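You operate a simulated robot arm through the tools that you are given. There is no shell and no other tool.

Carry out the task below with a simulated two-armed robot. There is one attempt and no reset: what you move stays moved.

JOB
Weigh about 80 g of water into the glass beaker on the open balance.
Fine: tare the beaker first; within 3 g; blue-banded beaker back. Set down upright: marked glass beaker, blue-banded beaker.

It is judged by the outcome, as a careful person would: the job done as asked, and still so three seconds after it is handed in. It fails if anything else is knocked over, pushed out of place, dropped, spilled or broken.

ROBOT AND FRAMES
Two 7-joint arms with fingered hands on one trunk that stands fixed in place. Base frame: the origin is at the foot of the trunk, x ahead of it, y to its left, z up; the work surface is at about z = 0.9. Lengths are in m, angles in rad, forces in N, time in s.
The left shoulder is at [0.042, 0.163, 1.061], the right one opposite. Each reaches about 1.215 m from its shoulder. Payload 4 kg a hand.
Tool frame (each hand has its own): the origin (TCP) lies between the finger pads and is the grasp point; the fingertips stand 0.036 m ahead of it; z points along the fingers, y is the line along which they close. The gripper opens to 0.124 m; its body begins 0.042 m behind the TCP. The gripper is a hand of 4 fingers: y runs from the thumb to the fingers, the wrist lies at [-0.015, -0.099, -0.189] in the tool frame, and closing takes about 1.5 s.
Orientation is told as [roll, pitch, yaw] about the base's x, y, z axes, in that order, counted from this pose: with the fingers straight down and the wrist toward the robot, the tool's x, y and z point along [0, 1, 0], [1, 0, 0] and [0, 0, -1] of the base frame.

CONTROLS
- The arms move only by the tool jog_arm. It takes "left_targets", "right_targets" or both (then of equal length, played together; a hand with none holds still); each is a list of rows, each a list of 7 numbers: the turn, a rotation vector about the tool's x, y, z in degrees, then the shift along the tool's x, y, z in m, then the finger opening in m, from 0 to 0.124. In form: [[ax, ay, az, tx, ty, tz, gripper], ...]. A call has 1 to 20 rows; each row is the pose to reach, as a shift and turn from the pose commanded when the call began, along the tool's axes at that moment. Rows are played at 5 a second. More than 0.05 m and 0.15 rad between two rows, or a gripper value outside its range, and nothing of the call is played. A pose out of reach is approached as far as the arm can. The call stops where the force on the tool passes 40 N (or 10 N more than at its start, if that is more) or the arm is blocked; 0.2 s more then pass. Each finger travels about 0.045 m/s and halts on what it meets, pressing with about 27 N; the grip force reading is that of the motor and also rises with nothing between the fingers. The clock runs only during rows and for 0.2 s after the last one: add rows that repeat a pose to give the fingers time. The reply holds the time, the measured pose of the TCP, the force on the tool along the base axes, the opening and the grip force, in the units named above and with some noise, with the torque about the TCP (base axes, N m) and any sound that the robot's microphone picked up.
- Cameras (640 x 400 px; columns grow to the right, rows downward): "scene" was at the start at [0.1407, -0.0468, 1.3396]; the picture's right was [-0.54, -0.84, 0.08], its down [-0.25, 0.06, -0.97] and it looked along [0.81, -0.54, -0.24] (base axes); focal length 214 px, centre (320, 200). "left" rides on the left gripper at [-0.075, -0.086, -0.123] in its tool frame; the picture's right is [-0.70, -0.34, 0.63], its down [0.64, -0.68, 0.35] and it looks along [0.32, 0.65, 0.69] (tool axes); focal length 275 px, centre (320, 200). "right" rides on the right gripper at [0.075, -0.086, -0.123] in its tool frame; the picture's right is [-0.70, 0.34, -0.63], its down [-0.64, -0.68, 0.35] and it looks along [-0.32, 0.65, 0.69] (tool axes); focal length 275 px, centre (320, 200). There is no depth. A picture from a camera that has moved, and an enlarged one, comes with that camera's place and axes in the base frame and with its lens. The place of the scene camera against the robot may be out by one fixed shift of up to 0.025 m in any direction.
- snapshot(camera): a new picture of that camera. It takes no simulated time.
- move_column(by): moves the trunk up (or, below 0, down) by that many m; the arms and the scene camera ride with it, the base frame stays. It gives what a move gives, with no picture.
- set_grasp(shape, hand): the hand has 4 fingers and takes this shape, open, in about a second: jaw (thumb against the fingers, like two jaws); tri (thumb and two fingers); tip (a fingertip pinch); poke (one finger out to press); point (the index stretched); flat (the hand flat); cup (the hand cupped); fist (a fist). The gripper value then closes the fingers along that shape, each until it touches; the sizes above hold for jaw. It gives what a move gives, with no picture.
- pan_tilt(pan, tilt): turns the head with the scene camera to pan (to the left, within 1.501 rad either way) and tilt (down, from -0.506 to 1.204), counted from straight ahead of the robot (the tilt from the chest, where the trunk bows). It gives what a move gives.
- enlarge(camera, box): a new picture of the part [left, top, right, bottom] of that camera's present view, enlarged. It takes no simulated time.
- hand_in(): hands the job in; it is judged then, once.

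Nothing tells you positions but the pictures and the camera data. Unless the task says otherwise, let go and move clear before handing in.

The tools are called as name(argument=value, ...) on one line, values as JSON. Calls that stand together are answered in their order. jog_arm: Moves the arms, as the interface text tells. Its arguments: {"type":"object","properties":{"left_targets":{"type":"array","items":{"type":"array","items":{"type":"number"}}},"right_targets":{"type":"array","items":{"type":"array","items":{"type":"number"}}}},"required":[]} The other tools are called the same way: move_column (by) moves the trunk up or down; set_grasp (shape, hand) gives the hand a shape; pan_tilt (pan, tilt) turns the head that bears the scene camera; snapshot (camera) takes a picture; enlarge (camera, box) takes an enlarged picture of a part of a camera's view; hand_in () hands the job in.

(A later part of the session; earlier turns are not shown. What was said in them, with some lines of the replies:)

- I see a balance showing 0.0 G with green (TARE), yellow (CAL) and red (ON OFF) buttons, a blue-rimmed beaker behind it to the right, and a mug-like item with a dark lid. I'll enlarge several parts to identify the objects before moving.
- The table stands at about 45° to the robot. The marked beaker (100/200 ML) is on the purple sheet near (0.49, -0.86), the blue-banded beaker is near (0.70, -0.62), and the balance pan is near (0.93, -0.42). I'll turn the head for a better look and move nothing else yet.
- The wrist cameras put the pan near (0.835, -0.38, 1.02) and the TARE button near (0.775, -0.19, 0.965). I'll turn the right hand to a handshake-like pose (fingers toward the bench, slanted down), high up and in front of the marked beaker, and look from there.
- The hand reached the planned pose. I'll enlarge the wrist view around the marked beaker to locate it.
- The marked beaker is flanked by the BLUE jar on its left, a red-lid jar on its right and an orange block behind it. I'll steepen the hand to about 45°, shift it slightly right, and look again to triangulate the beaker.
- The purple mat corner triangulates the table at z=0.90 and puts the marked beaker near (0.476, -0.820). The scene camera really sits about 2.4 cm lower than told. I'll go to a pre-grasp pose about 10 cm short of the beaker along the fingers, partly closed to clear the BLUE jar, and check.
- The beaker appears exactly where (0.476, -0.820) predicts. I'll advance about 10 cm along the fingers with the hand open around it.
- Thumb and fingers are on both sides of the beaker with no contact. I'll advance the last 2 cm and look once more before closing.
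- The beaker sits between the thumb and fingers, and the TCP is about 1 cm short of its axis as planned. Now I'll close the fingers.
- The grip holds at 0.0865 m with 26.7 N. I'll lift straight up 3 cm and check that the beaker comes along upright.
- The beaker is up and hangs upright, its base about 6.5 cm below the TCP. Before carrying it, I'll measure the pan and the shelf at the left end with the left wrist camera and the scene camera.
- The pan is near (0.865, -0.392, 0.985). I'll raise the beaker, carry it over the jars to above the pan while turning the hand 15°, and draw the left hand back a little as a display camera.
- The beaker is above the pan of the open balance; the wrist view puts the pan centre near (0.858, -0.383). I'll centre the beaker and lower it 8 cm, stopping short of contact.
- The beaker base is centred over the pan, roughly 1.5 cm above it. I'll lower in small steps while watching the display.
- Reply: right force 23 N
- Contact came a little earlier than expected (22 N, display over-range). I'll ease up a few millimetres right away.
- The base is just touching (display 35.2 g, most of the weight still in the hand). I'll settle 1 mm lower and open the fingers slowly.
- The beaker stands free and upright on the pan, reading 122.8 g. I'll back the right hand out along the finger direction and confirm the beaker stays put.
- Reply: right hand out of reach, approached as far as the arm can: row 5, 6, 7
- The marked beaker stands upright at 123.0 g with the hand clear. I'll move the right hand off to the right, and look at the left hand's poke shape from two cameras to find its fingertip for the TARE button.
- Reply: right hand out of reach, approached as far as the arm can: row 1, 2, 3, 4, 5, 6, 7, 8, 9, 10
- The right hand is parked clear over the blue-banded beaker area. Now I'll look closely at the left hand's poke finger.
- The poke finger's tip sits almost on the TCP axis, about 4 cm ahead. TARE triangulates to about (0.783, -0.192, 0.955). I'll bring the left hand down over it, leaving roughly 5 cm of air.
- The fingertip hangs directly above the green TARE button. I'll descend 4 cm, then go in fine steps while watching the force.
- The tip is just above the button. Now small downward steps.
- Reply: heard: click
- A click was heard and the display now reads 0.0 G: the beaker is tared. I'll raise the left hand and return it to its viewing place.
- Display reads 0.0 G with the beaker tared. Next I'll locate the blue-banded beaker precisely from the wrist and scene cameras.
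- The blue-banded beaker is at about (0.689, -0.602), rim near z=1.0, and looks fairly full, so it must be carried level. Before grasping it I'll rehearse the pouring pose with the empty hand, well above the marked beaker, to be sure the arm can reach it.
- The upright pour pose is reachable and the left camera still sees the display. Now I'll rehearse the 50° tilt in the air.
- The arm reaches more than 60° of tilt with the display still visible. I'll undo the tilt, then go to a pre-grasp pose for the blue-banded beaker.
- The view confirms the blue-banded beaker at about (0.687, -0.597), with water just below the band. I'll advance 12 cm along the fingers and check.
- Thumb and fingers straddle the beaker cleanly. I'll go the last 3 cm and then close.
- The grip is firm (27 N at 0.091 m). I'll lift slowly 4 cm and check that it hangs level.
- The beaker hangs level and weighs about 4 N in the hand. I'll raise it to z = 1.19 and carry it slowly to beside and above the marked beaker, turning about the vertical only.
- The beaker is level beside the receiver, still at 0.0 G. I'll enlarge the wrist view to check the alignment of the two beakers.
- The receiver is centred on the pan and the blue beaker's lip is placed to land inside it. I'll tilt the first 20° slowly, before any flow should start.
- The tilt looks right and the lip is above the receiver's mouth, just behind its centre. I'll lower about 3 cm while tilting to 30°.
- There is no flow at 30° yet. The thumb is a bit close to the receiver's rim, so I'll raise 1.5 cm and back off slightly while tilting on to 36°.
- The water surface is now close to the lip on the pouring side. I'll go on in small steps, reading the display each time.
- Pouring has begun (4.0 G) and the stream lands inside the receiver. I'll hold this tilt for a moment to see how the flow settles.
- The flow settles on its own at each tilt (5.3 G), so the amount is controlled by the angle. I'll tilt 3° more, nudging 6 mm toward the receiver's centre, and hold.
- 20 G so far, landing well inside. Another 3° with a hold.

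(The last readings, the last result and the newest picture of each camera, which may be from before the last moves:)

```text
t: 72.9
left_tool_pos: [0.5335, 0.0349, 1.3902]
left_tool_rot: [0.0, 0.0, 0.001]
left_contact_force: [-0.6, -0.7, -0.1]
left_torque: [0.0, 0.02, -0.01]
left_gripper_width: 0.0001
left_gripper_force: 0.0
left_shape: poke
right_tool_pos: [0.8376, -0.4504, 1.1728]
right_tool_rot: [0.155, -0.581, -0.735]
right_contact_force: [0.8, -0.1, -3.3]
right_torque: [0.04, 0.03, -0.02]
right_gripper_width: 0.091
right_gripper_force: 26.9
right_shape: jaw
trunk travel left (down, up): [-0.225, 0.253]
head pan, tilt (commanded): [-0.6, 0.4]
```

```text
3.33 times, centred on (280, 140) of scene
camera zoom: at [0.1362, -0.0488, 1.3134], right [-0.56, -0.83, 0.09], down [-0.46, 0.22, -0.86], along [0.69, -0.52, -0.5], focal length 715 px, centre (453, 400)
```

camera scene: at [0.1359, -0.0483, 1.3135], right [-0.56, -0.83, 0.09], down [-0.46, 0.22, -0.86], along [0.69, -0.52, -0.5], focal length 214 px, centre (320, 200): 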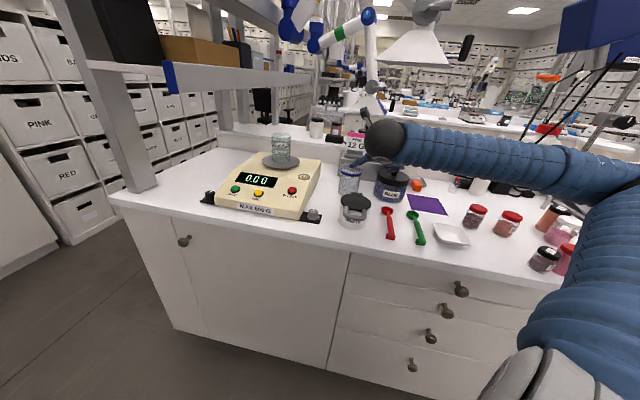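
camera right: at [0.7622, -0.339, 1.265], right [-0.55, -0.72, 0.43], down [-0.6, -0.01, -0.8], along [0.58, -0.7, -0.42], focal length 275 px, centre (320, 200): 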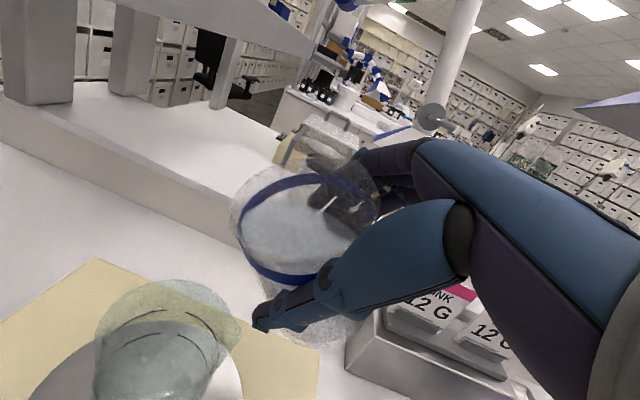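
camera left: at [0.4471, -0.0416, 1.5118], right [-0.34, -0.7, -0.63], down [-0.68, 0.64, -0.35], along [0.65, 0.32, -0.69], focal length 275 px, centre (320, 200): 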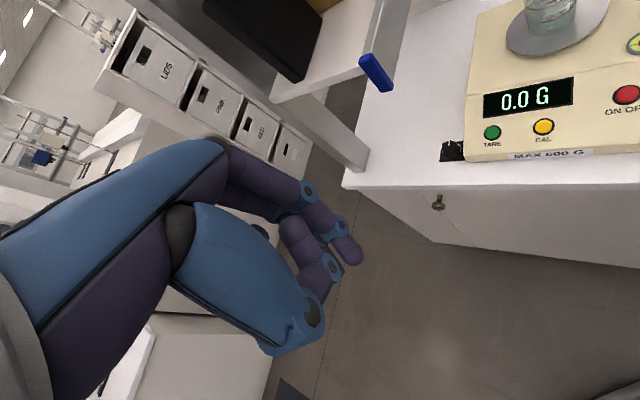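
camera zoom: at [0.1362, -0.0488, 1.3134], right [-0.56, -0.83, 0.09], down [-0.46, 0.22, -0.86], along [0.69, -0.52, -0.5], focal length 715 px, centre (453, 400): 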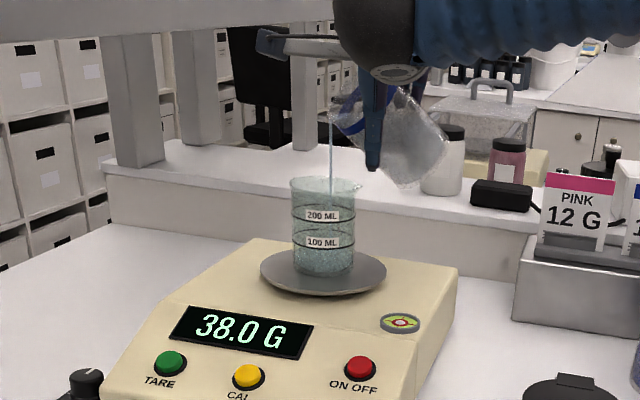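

38 G. Another 3°.

jog_arm(right_targets=[[-0.45, -0.71, -0.54, 0, 0, 0, 0.05], [-0.91, -1.42, -1.08, 0, 0, 0, 0.05], [-1.36, -2.12, -1.62, 0, 0, 0, 0.05], [-1.36, -2.12, -1.62, 0, 0, 0, 0.05], [-1.36, -2.12, -1.62, 0, 0, 0, 0.05]])

enlarge(camera="scene", box=[230, 80, 330, 200])

enlarge(camera="right", box=[60, 150, 390, 400])

```text
t: 74.1
left_tool_pos: [0.5327, 0.0348, 1.3886]
left_tool_rot: [-0.001, -0.001, 0.0]
left_contact_force: [-0.4, 0.6, -0.2]
left_torque: [-0.03, 0.0, 0.04]
left_gripper_width: 0.0002
left_gripper_force: 0.1
left_shape: poke
right_tool_pos: [0.837, -0.4512, 1.1731]
right_tool_rot: [0.099, -0.607, -0.707]
right_contact_force: [0.2, -0.3, -2.9]
right_torque: [0.07, 0.05, 0.0]
right_gripper_width: 0.0909
right_gripper_force: 27.1
right_shape: jaw
trunk travel left (down, up): [-0.225, 0.253]
head pan, tilt (commanded): [-0.6, 0.4]
```

```text
3.33 times, centred on (280, 140) of scene
camera zoom: at [0.1362, -0.0487, 1.3135], right [-0.56, -0.83, 0.09], down [-0.46, 0.22, -0.86], along [0.69, -0.52, -0.5], focal length 715 px, centre (453, 400)
```

zoom: 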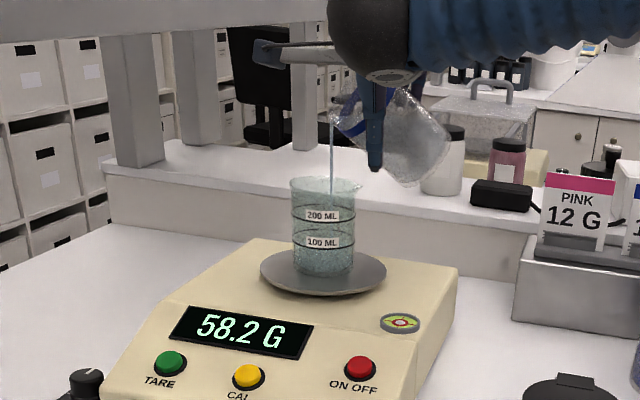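

```text
1.60 times, centred on (225, 275) of right
camera zoom: at [0.767, -0.3093, 1.2288], right [-0.52, -0.55, 0.65], down [-0.64, -0.25, -0.72], along [0.56, -0.8, -0.22], focal length 440 px, centre (472, 80)
```

zoom: 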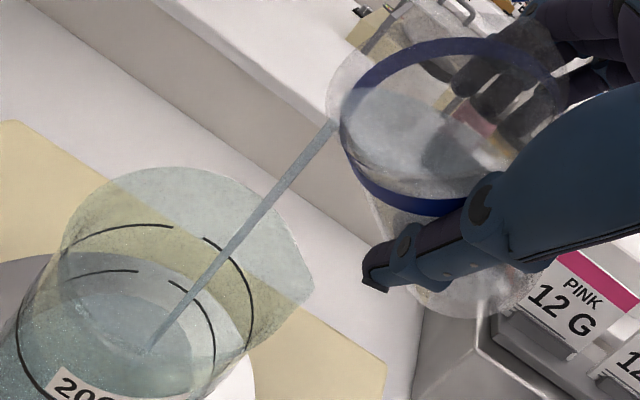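

58 G and still running a little. I'll hold without tilting to see where it settles.

jog_arm(right_targets=[[0, 0, 0, 0, 0, 0, 0.05], [0, 0, 0, 0, 0, 0, 0.05], [0, 0, 0, 0, 0, 0, 0.05]])

enlarge(camera="scene", box=[230, 80, 330, 200])

```text
t: 74.9
left_tool_pos: [0.5325, 0.0338, 1.3895]
left_tool_rot: [0.0, 0.0, 0.001]
left_contact_force: [-0.4, 0.3, 0.5]
left_torque: [0.01, 0.03, 0.01]
left_gripper_width: 0.0001
left_gripper_force: 0.1
left_shape: poke
right_tool_pos: [0.8372, -0.4518, 1.1721]
right_tool_rot: [0.098, -0.607, -0.706]
right_contact_force: [-0.6, 0.0, -3.3]
right_torque: [0.05, 0.06, 0.0]
right_gripper_width: 0.091
right_gripper_force: 27.4
right_shape: jaw
trunk travel left (down, up): [-0.225, 0.253]
head pan, tilt (commanded): [-0.6, 0.4]
```

```text
3.33 times, centred on (280, 140) of scene
camera zoom: at [0.1362, -0.0488, 1.3135], right [-0.56, -0.83, 0.09], down [-0.46, 0.22, -0.86], along [0.69, -0.52, -0.5], focal length 715 px, centre (453, 400)
```

zoom: 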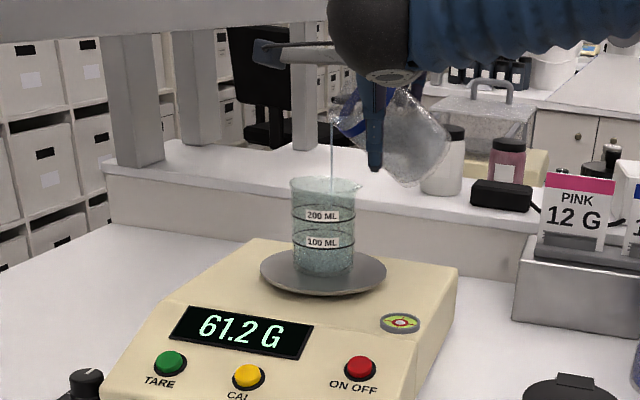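

61.2 G and nearly settled, about 7 g per degree. I'll add 1.5° and hold.

jog_arm(right_targets=[[-0.34, -0.53, -0.41, 0, 0, 0, 0.05], [-0.68, -1.06, -0.81, 0, 0, 0, 0.05], [-0.68, -1.06, -0.81, 0, 0, 0, 0.05], [-0.68, -1.06, -0.81, 0, 0, 0, 0.05], [-0.68, -1.06, -0.81, 0, 0, 0, 0.05]])

enlarge(camera="scene", box=[230, 80, 330, 200])

```text
t: 76.1
left_tool_pos: [0.5333, 0.0342, 1.3888]
left_tool_rot: [-0.001, -0.001, 0.0]
left_contact_force: [-0.8, 0.3, 0.0]
left_torque: [-0.01, 0.0, 0.04]
left_gripper_width: 0.0
left_gripper_force: 0.1
left_shape: poke
right_tool_pos: [0.8369, -0.4505, 1.1721]
right_tool_rot: [0.071, -0.621, -0.689]
right_contact_force: [-0.1, 0.0, -3.5]
right_torque: [0.07, 0.02, -0.03]
right_gripper_width: 0.0906
right_gripper_force: 27.0
right_shape: jaw
trunk travel left (down, up): [-0.225, 0.253]
head pan, tilt (commanded): [-0.6, 0.4]
```

```text
3.33 times, centred on (280, 140) of scene
camera zoom: at [0.1361, -0.0488, 1.3135], right [-0.56, -0.83, 0.09], down [-0.46, 0.22, -0.86], along [0.69, -0.52, -0.5], focal length 715 px, centre (453, 400)
```

zoom: 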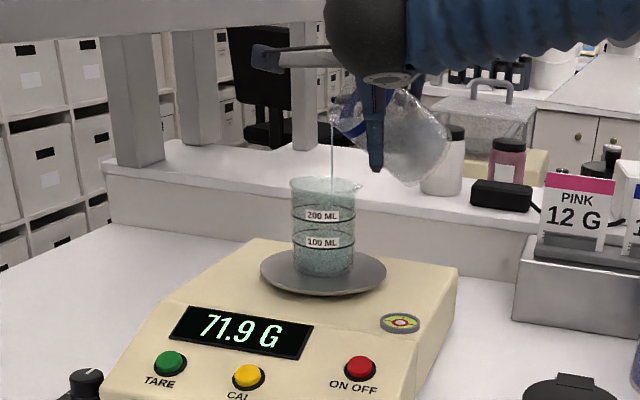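

71.9 G. Now a finer step of 0.8° and a hold.

jog_arm(right_targets=[[-0.36, -0.57, -0.43, 0, 0, 0, 0.05], [-0.36, -0.57, -0.43, 0, 0, 0, 0.05], [-0.36, -0.57, -0.43, 0, 0, 0, 0.05], [-0.36, -0.57, -0.43, 0, 0, 0, 0.05]])

enlarge(camera="scene", box=[230, 80, 330, 200])

```text
t: 77.1
left_tool_pos: [0.533, 0.0355, 1.39]
left_tool_rot: [0.002, -0.001, 0.001]
left_contact_force: [-0.4, 0.3, -0.2]
left_torque: [0.01, -0.03, -0.02]
left_gripper_width: 0.0002
left_gripper_force: 0.1
left_shape: poke
right_tool_pos: [0.837, -0.4507, 1.1709]
right_tool_rot: [0.057, -0.628, -0.681]
right_contact_force: [-0.4, -0.3, -2.5]
right_torque: [0.06, 0.05, 0.02]
right_gripper_width: 0.0909
right_gripper_force: 27.4
right_shape: jaw
trunk travel left (down, up): [-0.225, 0.253]
head pan, tilt (commanded): [-0.6, 0.4]
```

```text
3.33 times, centred on (280, 140) of scene
camera zoom: at [0.1361, -0.0488, 1.3135], right [-0.56, -0.83, 0.09], down [-0.46, 0.22, -0.86], along [0.69, -0.52, -0.5], focal length 715 px, centre (453, 400)
```

zoom: 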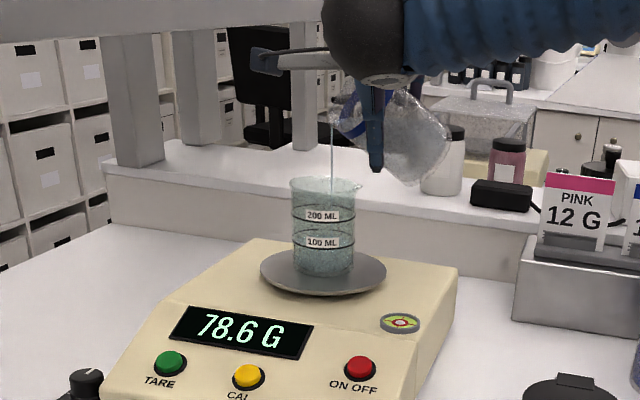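

78.6 G and still trickling. A brief hold should bring it near 80.

jog_arm(right_targets=[[0, 0, 0, 0, 0, 0, 0.05], [0, 0, 0, 0, 0, 0, 0.05]])

enlarge(camera="scene", box=[230, 80, 330, 200])

```text
t: 77.7
left_tool_pos: [0.532, 0.0349, 1.3891]
left_tool_rot: [0.001, 0.001, 0.0]
left_contact_force: [-0.7, 0.1, 0.6]
left_torque: [-0.02, 0.0, -0.03]
left_gripper_width: 0.0001
left_gripper_force: 0.0
left_shape: poke
right_tool_pos: [0.8379, -0.4513, 1.172]
right_tool_rot: [0.058, -0.629, -0.681]
right_contact_force: [-0.1, 1.2, -2.0]
right_torque: [0.04, 0.02, 0.01]
right_gripper_width: 0.0906
right_gripper_force: 26.7
right_shape: jaw
trunk travel left (down, up): [-0.225, 0.253]
head pan, tilt (commanded): [-0.6, 0.4]
```

```text
3.33 times, centred on (280, 140) of scene
camera zoom: at [0.1362, -0.0488, 1.3135], right [-0.56, -0.83, 0.09], down [-0.46, 0.22, -0.86], along [0.69, -0.52, -0.5], focal length 715 px, centre (453, 400)
```

zoom: 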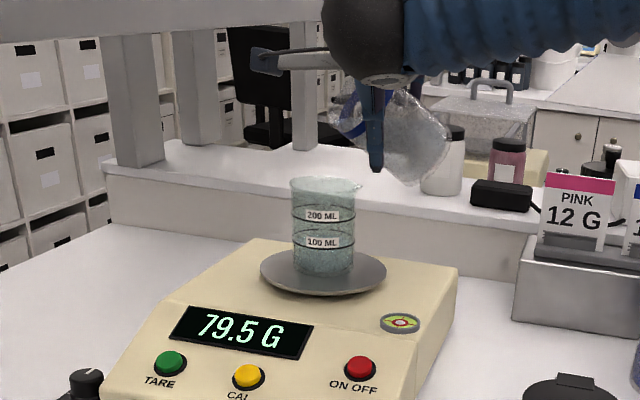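

79.5 G with the stream stopped, which is within tolerance. Now I'll raise a little and untilt the blue-banded beaker smoothly.

jog_arm(right_targets=[[0.91, 1.42, 1.08, -0.0007, 0.0025, -0.0026, 0.05], [2.73, 4.25, 3.25, -0.0015, 0.0049, -0.0052, 0.05], [4.55, 7.08, 5.42, -0.0022, 0.0074, -0.0078, 0.05], [6.36, 9.91, 7.58, -0.0029, 0.0098, -0.0104, 0.05], [8.18, 12.74, 9.75, -0.0037, 0.0123, -0.013, 0.05], [10.0, 15.58, 11.92, -0.0044, 0.0147, -0.0156, 0.05], [11.82, 18.41, 14.08, -0.0051, 0.0172, -0.0182, 0.05], [13.64, 21.24, 16.25, -0.0058, 0.0196, -0.0208, 0.05], [15.46, 24.07, 18.41, -0.0066, 0.0221, -0.0234, 0.05], [17.27, 26.9, 20.58, -0.0073, 0.0245, -0.026, 0.05], [19.09, 29.74, 22.75, -0.0073, 0.0245, -0.026, 0.05], [20.91, 32.57, 24.91, -0.0073, 0.0245, -0.026, 0.05], [22.73, 35.4, 27.08, -0.0073, 0.0245, -0.026, 0.05], [24.55, 38.23, 29.25, -0.0073, 0.0245, -0.026, 0.05], [25.59, 39.86, 30.49, -0.0073, 0.0245, -0.026, 0.05]])

enlarge(camera="scene", box=[230, 70, 330, 200])

snapshot(camera="right")

```text
t: 80.9
left_tool_pos: [0.5327, 0.0344, 1.3892]
left_tool_rot: [0.0, -0.001, -0.001]
left_contact_force: [-0.2, 0.4, -0.1]
left_torque: [-0.02, 0.0, -0.02]
left_gripper_width: 0.0
left_gripper_force: 0.1
left_shape: poke
right_tool_pos: [0.8353, -0.4601, 1.208]
right_tool_rot: [0.875, 0.003, -0.96]
right_contact_force: [0.3, -0.2, -2.8]
right_torque: [-0.01, 0.05, 0.03]
right_gripper_width: 0.091
right_gripper_force: 26.8
right_shape: jaw
trunk travel left (down, up): [-0.225, 0.253]
head pan, tilt (commanded): [-0.6, 0.4]
```

```text
3.08 times, centred on (280, 135) of scene
camera zoom: at [0.1361, -0.0488, 1.3135], right [-0.56, -0.83, 0.09], down [-0.46, 0.22, -0.86], along [0.69, -0.52, -0.5], focal length 660 px, centre (443, 400)
```

zoom: 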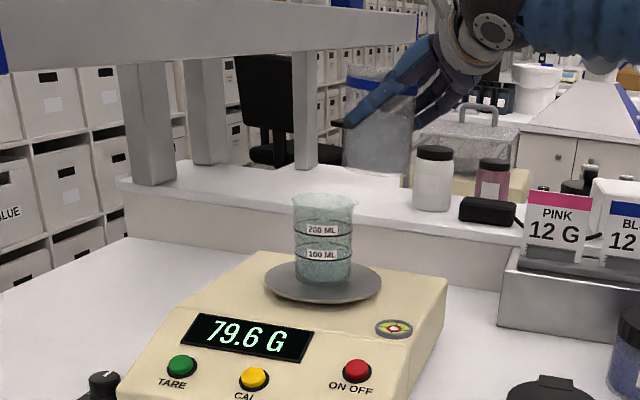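

```text
taken
camera right: at [0.7478, -0.4164, 1.3433], right [-0.57, -0.81, -0.13], down [-0.51, 0.47, -0.72], along [0.64, -0.34, -0.69], focal length 275 px, centre (320, 200)
```

right: 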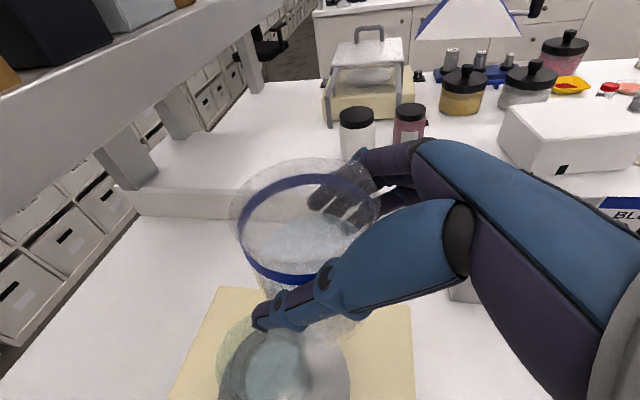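

79.6 G, and the blue-banded beaker is upright again. I'll carry it back level to above its original place.

jog_arm(right_targets=[[-1.47, 0, 1.24, -0.0057, 0.0006, -0.0058, 0.05], [-4.42, 0, 3.71, -0.0169, 0.0017, -0.0175, 0.05], [-7.37, 0, 6.18, -0.0282, 0.0028, -0.0292, 0.05], [-10.31, 0, 8.66, -0.0395, 0.004, -0.0408, 0.05], [-13.26, 0, 11.13, -0.0508, 0.0051, -0.0525, 0.05], [-16.2, 0, 13.6, -0.0621, 0.0063, -0.0642, 0.05], [-19.15, 0, 16.08, -0.0735, 0.0074, -0.0759, 0.05], [-22.1, 0, 18.55, -0.0848, 0.0085, -0.0875, 0.05], [-25.04, 0, 21.02, -0.0961, 0.0097, -0.0992, 0.05], [-27.99, 0, 23.5, -0.1074, 0.0108, -0.1109, 0.05], [-30.93, 0, 25.97, -0.1187, 0.012, -0.1225, 0.05], [-33.88, 0, 28.44, -0.13, 0.0131, -0.1342, 0.05], [-36.83, 0, 30.91, -0.1412, 0.0142, -0.1459, 0.05], [-38.3, 0, 32.15, -0.1469, 0.0148, -0.1517, 0.05]])

snapshot(camera="right")

enlarge(camera="scene", box=[230, 90, 430, 240])

```text
t: 83.9
left_tool_pos: [0.5324, 0.0351, 1.3899]
left_tool_rot: [0.0, 0.0, 0.0]
left_contact_force: [-0.2, -0.2, -0.3]
left_torque: [0.0, 0.01, -0.02]
left_gripper_width: 0.0001
left_gripper_force: 0.1
left_shape: poke
right_tool_pos: [0.6703, -0.5935, 1.1941]
right_tool_rot: [0.873, 0.002, -1.835]
right_contact_force: [0.5, 0.2, -2.4]
right_torque: [0.0, 0.04, 0.0]
right_gripper_width: 0.0909
right_gripper_force: 27.1
right_shape: jaw
trunk travel left (down, up): [-0.225, 0.253]
head pan, tilt (commanded): [-0.6, 0.4]
```

```text
taken
camera right: at [0.6479, -0.4983, 1.3285], right [-0.99, -0.08, -0.13], down [0.03, 0.7, -0.72], along [0.15, -0.71, -0.69], focal length 275 px, centre (320, 200)
```

right: 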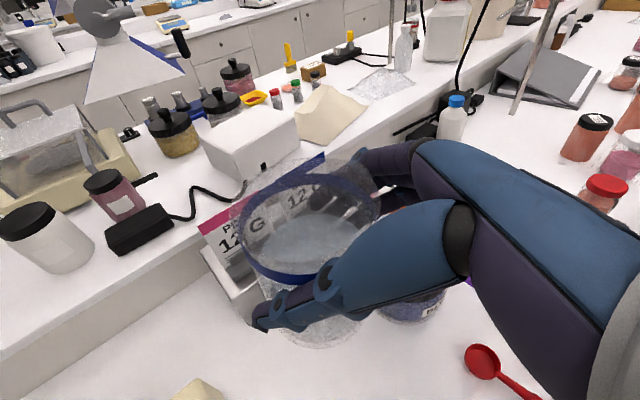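

```text
2.67 times, centred on (330, 165) of scene
camera zoom: at [0.136, -0.0488, 1.3135], right [-0.56, -0.83, 0.09], down [-0.46, 0.22, -0.86], along [0.69, -0.52, -0.5], focal length 572 px, centre (293, 293)
```

zoom: 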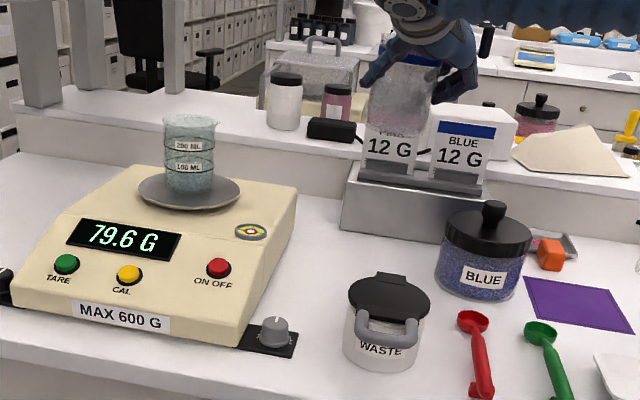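

It is level above its original spot, and the balance holds 79.6 G. I'll lower to about 2.5 cm above the bench.

jog_arm(right_targets=[[0, 0, 0, -0.0077, 0, 0.0064, 0.05], [0, 0, 0, -0.023, 0, 0.0193, 0.05], [0, 0, 0, -0.0398, 0, 0.0334, 0.05], [0, 0, 0, -0.0567, 0, 0.0476, 0.05], [0, 0, 0, -0.0735, 0, 0.0617, 0.05], [0, 0, 0, -0.0904, 0, 0.0759, 0.05], [0, 0, 0, -0.1072, 0, 0.09, 0.05], [0, 0, 0, -0.1241, 0, 0.1042, 0.05], [0, 0, 0, -0.1379, 0, 0.1157, 0.05], [0, 0, 0, -0.1455, 0, 0.1222, 0.05], [0, 0, 0, -0.1455, 0, 0.1222, 0.05]])

snapshot(camera="right")

enlarge(camera="scene", box=[310, 120, 430, 240])

```text
t: 86.3
left_tool_pos: [0.5321, 0.0347, 1.3901]
left_tool_rot: [-0.001, 0.0, 0.0]
left_contact_force: [-0.3, 0.5, -0.3]
left_torque: [0.0, -0.02, 0.01]
left_gripper_width: 0.0
left_gripper_force: 0.2
left_shape: poke
right_tool_pos: [0.6712, -0.5934, 1.0011]
right_tool_rot: [0.873, -0.001, -1.834]
right_contact_force: [0.0, -0.5, -2.7]
right_torque: [0.03, 0.05, 0.01]
right_gripper_width: 0.0909
right_gripper_force: 26.8
right_shape: jaw
trunk travel left (down, up): [-0.225, 0.253]
head pan, tilt (commanded): [-0.6, 0.4]
```

```text
taken
camera right: at [0.6484, -0.4987, 1.1372], right [-0.99, -0.08, -0.13], down [0.03, 0.7, -0.72], along [0.15, -0.71, -0.69], focal length 275 px, centre (320, 200)
```

right: 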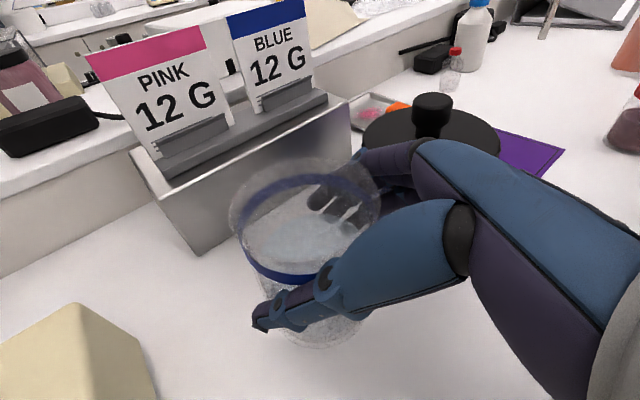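

```text
3.33 times, centred on (370, 180) of scene
camera zoom: at [0.1359, -0.0488, 1.3135], right [-0.56, -0.83, 0.09], down [-0.46, 0.22, -0.86], along [0.69, -0.52, -0.5], focal length 715 px, centre (153, 267)
```

zoom: 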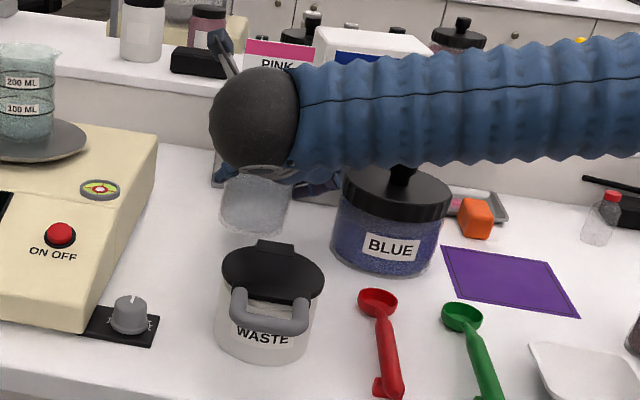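

jog_arm(right_targets=[[0, 0, 0, -0.0038, 0, 0.0032, 0.05], [0, 0, 0, -0.0077, 0, 0.0064, 0.05], [0, 0, 0, -0.0115, 0, 0.0096, 0.05], [0, 0, 0, -0.0145, 0, 0.0122, 0.05], [0, 0, 0, -0.0145, 0, 0.0122, 0.05]])

```text
t: 87.5
left_tool_pos: [0.5329, 0.0353, 1.3895]
left_tool_rot: [-0.001, -0.003, 0.0]
left_contact_force: [0.4, 1.0, -0.2]
left_torque: [0.03, -0.03, 0.01]
left_gripper_width: 0.0
left_gripper_force: 0.0
left_shape: poke
right_tool_pos: [0.6712, -0.5923, 0.983]
right_tool_rot: [0.872, 0.0, -1.833]
right_contact_force: [0.2, 0.2, -2.7]
right_torque: [0.03, 0.03, 0.01]
right_gripper_width: 0.0908
right_gripper_force: 26.8
right_shape: jaw
trunk travel left (down, up): [-0.225, 0.253]
head pan, tilt (commanded): [-0.6, 0.4]
```

Still hanging freely at −2.7 N. Millimetre steps now.

jog_arm(right_targets=[[0, 0, 0, -0.0015, 0, 0.0013, 0.05], [0, 0, 0, -0.0023, 0, 0.0019, 0.05], [0, 0, 0, -0.0023, 0, 0.0019, 0.05]])

```text
t: 88.3
left_tool_pos: [0.5324, 0.0353, 1.3894]
left_tool_rot: [0.0, 0.001, 0.0]
left_contact_force: [-0.5, -0.9, 0.2]
left_torque: [-0.01, 0.01, -0.01]
left_gripper_width: 0.0001
left_gripper_force: 0.1
left_shape: poke
right_tool_pos: [0.6712, -0.5929, 0.9804]
right_tool_rot: [0.872, 0.0, -1.833]
right_contact_force: [0.0, -0.1, -3.1]
right_torque: [0.0, 0.03, 0.02]
right_gripper_width: 0.0909
right_gripper_force: 27.1
right_shape: jaw
trunk travel left (down, up): [-0.225, 0.253]
head pan, tilt (commanded): [-0.6, 0.4]
```

jog_arm(right_targets=[[0, 0, 0, -0.0008, 0, 0.0006, 0.05], [0, 0, 0, -0.0015, 0, 0.0013, 0.05], [0, 0, 0, -0.0015, 0, 0.0013, 0.05]])

```text
t: 89.1
left_tool_pos: [0.5321, 0.0351, 1.3898]
left_tool_rot: [-0.001, -0.001, 0.0]
left_contact_force: [-0.2, -0.6, 0.2]
left_torque: [0.0, 0.0, 0.0]
left_gripper_width: 0.0003
left_gripper_force: 0.1
left_shape: poke
right_tool_pos: [0.6711, -0.5925, 0.9785]
right_tool_rot: [0.875, 0.0, -1.832]
right_contact_force: [1.8, 1.1, 5.0]
right_torque: [-0.24, -0.03, 0.05]
right_gripper_width: 0.0908
right_gripper_force: 27.0
right_shape: jaw
trunk travel left (down, up): [-0.225, 0.253]
head pan, tilt (commanded): [-0.6, 0.4]
```

The base is on the bench (light 5 N contact). I'll open the fingers slowly.

jog_arm(right_targets=[[0, 0, 0, 0.0004, 0, -0.0003, 0.07], [0, 0, 0, 0.0004, 0, -0.0003, 0.085], [0, 0, 0, 0.0004, 0, -0.0003, 0.091], [0, 0, 0, 0.0004, 0, -0.0003, 0.094], [0, 0, 0, 0.0004, 0, -0.0003, 0.097], [0, 0, 0, 0.0004, 0, -0.0003, 0.1], [0, 0, 0, 0.0004, 0, -0.0003, 0.104], [0, 0, 0, 0.0004, 0, -0.0003, 0.108], [0, 0, 0, 0.0004, 0, -0.0003, 0.112], [0, 0, 0, 0.0004, 0, -0.0003, 0.112]])

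snapshot(camera="right")

enlarge(camera="scene", box=[310, 120, 430, 240])

```text
t: 91.3
left_tool_pos: [0.5321, 0.0346, 1.3904]
left_tool_rot: [-0.001, -0.001, 0.001]
left_contact_force: [1.0, 0.4, -0.2]
left_torque: [0.0, 0.03, 0.01]
left_gripper_width: 0.0002
left_gripper_force: 0.1
left_shape: poke
right_tool_pos: [0.6699, -0.5927, 0.9781]
right_tool_rot: [0.873, 0.0, -1.832]
right_contact_force: [-0.7, 0.2, 0.5]
right_torque: [-0.01, 0.02, -0.01]
right_gripper_width: 0.112
right_gripper_force: 0.1
right_shape: jaw
trunk travel left (down, up): [-0.225, 0.253]
head pan, tilt (commanded): [-0.6, 0.4]
```

```text
taken
camera right: at [0.6483, -0.4981, 1.1142], right [-0.99, -0.08, -0.13], down [0.03, 0.7, -0.72], along [0.15, -0.71, -0.69], focal length 275 px, centre (320, 200)
```

right: 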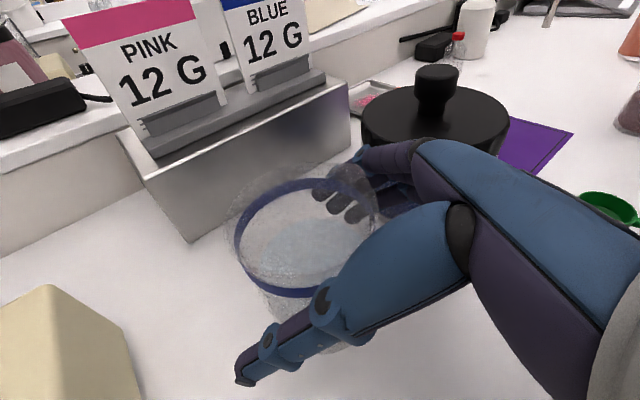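

```text
3.33 times, centred on (370, 180) of scene
camera zoom: at [0.1359, -0.0487, 1.3135], right [-0.56, -0.83, 0.09], down [-0.46, 0.22, -0.86], along [0.69, -0.52, -0.5], focal length 715 px, centre (153, 267)
```

zoom: 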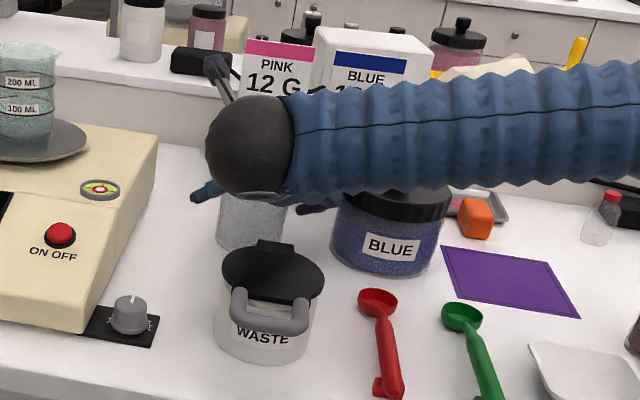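

Released; the blue-banded beaker stands upright in its old place. I'll back out along the fingers.

jog_arm(right_targets=[[0, 0, 0, 0, 0, -0.01, 0.112], [0, 0, 0, 0, 0, -0.025, 0.112], [0, 0, 0, 0, 0, -0.045, 0.112], [0, 0, 0, 0, 0, -0.065, 0.112], [0, 0, 0, 0, 0, -0.085, 0.112], [0, 0, 0, 0, 0, -0.105, 0.112], [0, 0, 0, 0, 0, -0.125, 0.112], [0, 0, 0, 0, 0, -0.15, 0.112]])

snapshot(camera="right")

snapshot(camera="scene")

```text
t: 93.1
left_tool_pos: [0.5315, 0.034, 1.3898]
left_tool_rot: [0.0, 0.001, 0.001]
left_contact_force: [-0.8, -0.3, 0.4]
left_torque: [-0.02, 0.01, 0.0]
left_gripper_width: 0.0002
left_gripper_force: 0.0
left_shape: poke
right_tool_pos: [0.56, -0.5628, 1.0751]
right_tool_rot: [0.872, -0.001, -1.832]
right_contact_force: [-0.4, -0.7, -0.3]
right_torque: [-0.01, -0.04, 0.0]
right_gripper_width: 0.1118
right_gripper_force: 0.1
right_shape: jaw
trunk travel left (down, up): [-0.225, 0.253]
head pan, tilt (commanded): [-0.6, 0.4]
```

```text
taken
camera right: at [0.5365, -0.4674, 1.2105], right [-0.99, -0.08, -0.13], down [0.03, 0.7, -0.72], along [0.15, -0.71, -0.69], focal length 275 px, centre (320, 200)
```

right: 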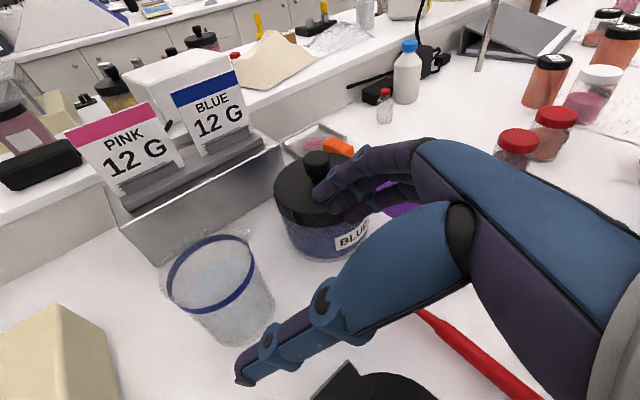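

```text
taken
camera scene: at [0.1353, -0.0488, 1.3136], right [-0.56, -0.83, 0.09], down [-0.46, 0.22, -0.86], along [0.69, -0.52, -0.5], focal length 214 px, centre (320, 200)
```

scene: 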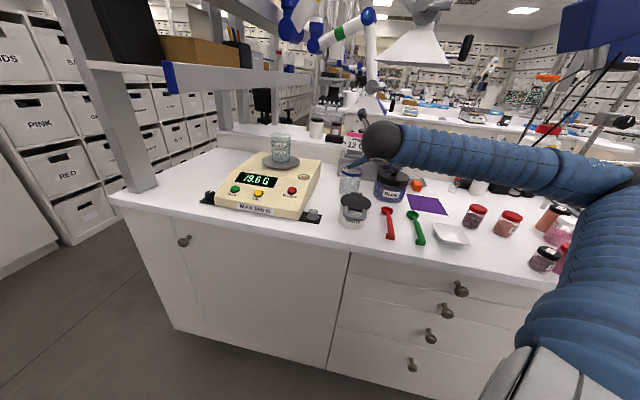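

The blue-banded beaker is back and upright, and the display shows 79.6 G. I'll raise the right hand clear and take a final look at everything.

jog_arm(right_targets=[[0, 0, 0, 0.0184, 0, -0.0154, 0.112], [0, 0, 0, 0.0368, 0, -0.0309, 0.112], [0, 0, 0, 0.0551, 0, -0.0463, 0.112], [0, 0, 0, 0.0735, 0, -0.0617, 0.112], [0, 0, 0, 0.0919, 0, -0.0772, 0.112], [0, 0, 0, 0.0919, 0, -0.0772, 0.112], [0, 0, 0, 0.0919, 0, -0.0772, 0.112], [0, 0, 0, 0.0919, 0, -0.0772, 0.112], [0, 0, 0, 0.0919, 0, -0.0772, 0.112]])

snapshot(camera="scene")

enlarge(camera="scene", box=[190, 110, 350, 230])

enlarge(camera="scene", box=[310, 120, 480, 260])

```text
t: 95.1
left_tool_pos: [0.5314, 0.0334, 1.3906]
left_tool_rot: [0.0, -0.001, 0.0]
left_contact_force: [0.1, 1.1, 0.2]
left_torque: [-0.02, 0.01, -0.02]
left_gripper_width: 0.0
left_gripper_force: 0.1
left_shape: poke
right_tool_pos: [0.5606, -0.5616, 1.1945]
right_tool_rot: [0.873, 0.0, -1.832]
right_contact_force: [0.1, 0.1, -0.5]
right_torque: [-0.02, -0.02, 0.0]
right_gripper_width: 0.1118
right_gripper_force: 0.0
right_shape: jaw
trunk travel left (down, up): [-0.225, 0.253]
head pan, tilt (commanded): [-0.6, 0.4]
```

```text
taken
camera scene: at [0.1358, -0.0486, 1.3135], right [-0.56, -0.83, 0.09], down [-0.46, 0.22, -0.86], along [0.69, -0.52, -0.5], focal length 214 px, centre (320, 200)
```

scene: 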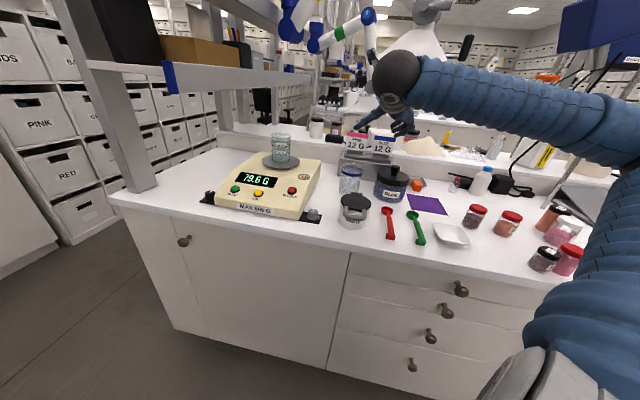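

```text
3.33 times, centred on (270, 170) of scene
camera zoom: at [0.1358, -0.0486, 1.3135], right [-0.56, -0.83, 0.09], down [-0.46, 0.22, -0.86], along [0.69, -0.52, -0.5], focal length 715 px, centre (487, 300)
```

zoom: 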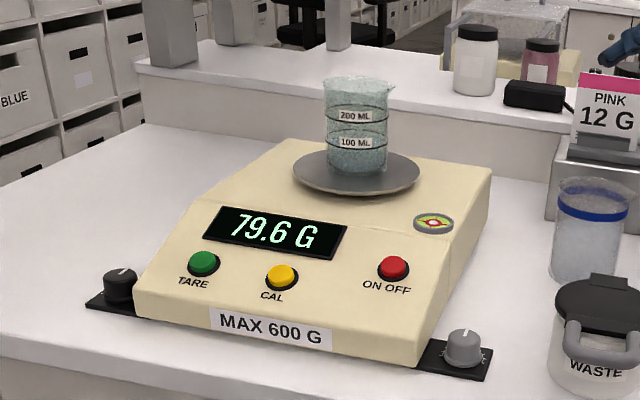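

```text
2.86 times, centred on (395, 190) of scene
camera zoom: at [0.1358, -0.0486, 1.3135], right [-0.56, -0.83, 0.09], down [-0.46, 0.22, -0.86], along [0.69, -0.52, -0.5], focal length 613 px, centre (106, 229)
```

zoom: 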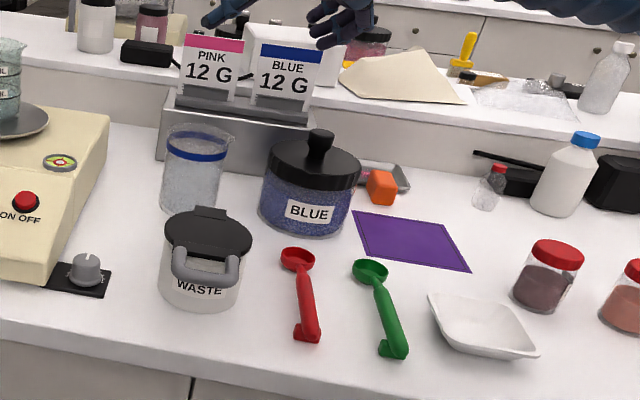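

The display is steady at 79.6 G, with the marked beaker upright on the pan. The blue-banded beaker is upright at its old place, nothing else has moved, nothing is spilled, and both hands are clear. I'm handing in.

hand_in()

```text
The job is handed in.
```

I tared the marked glass beaker on the open balance and poured in 79.6 g of water, within the 3 g allowed. I've handed the job in but have no verdict back yet.

- **Marked beaker:** it weighed 123.0 g empty before taring. It now stands upright on the pan, and the display held steady at 79.6 G.
- **Blue-banded beaker:** it is back upright where it started, to within a few millimetres.
- **Everything else:** I saw no spills and nothing else out of place, and both hands are clear.

When I set the marked beaker down, I pressed it onto the pan with about 22 N and the display went over range for a moment. I eased off, it read normally again, and I tared after that.
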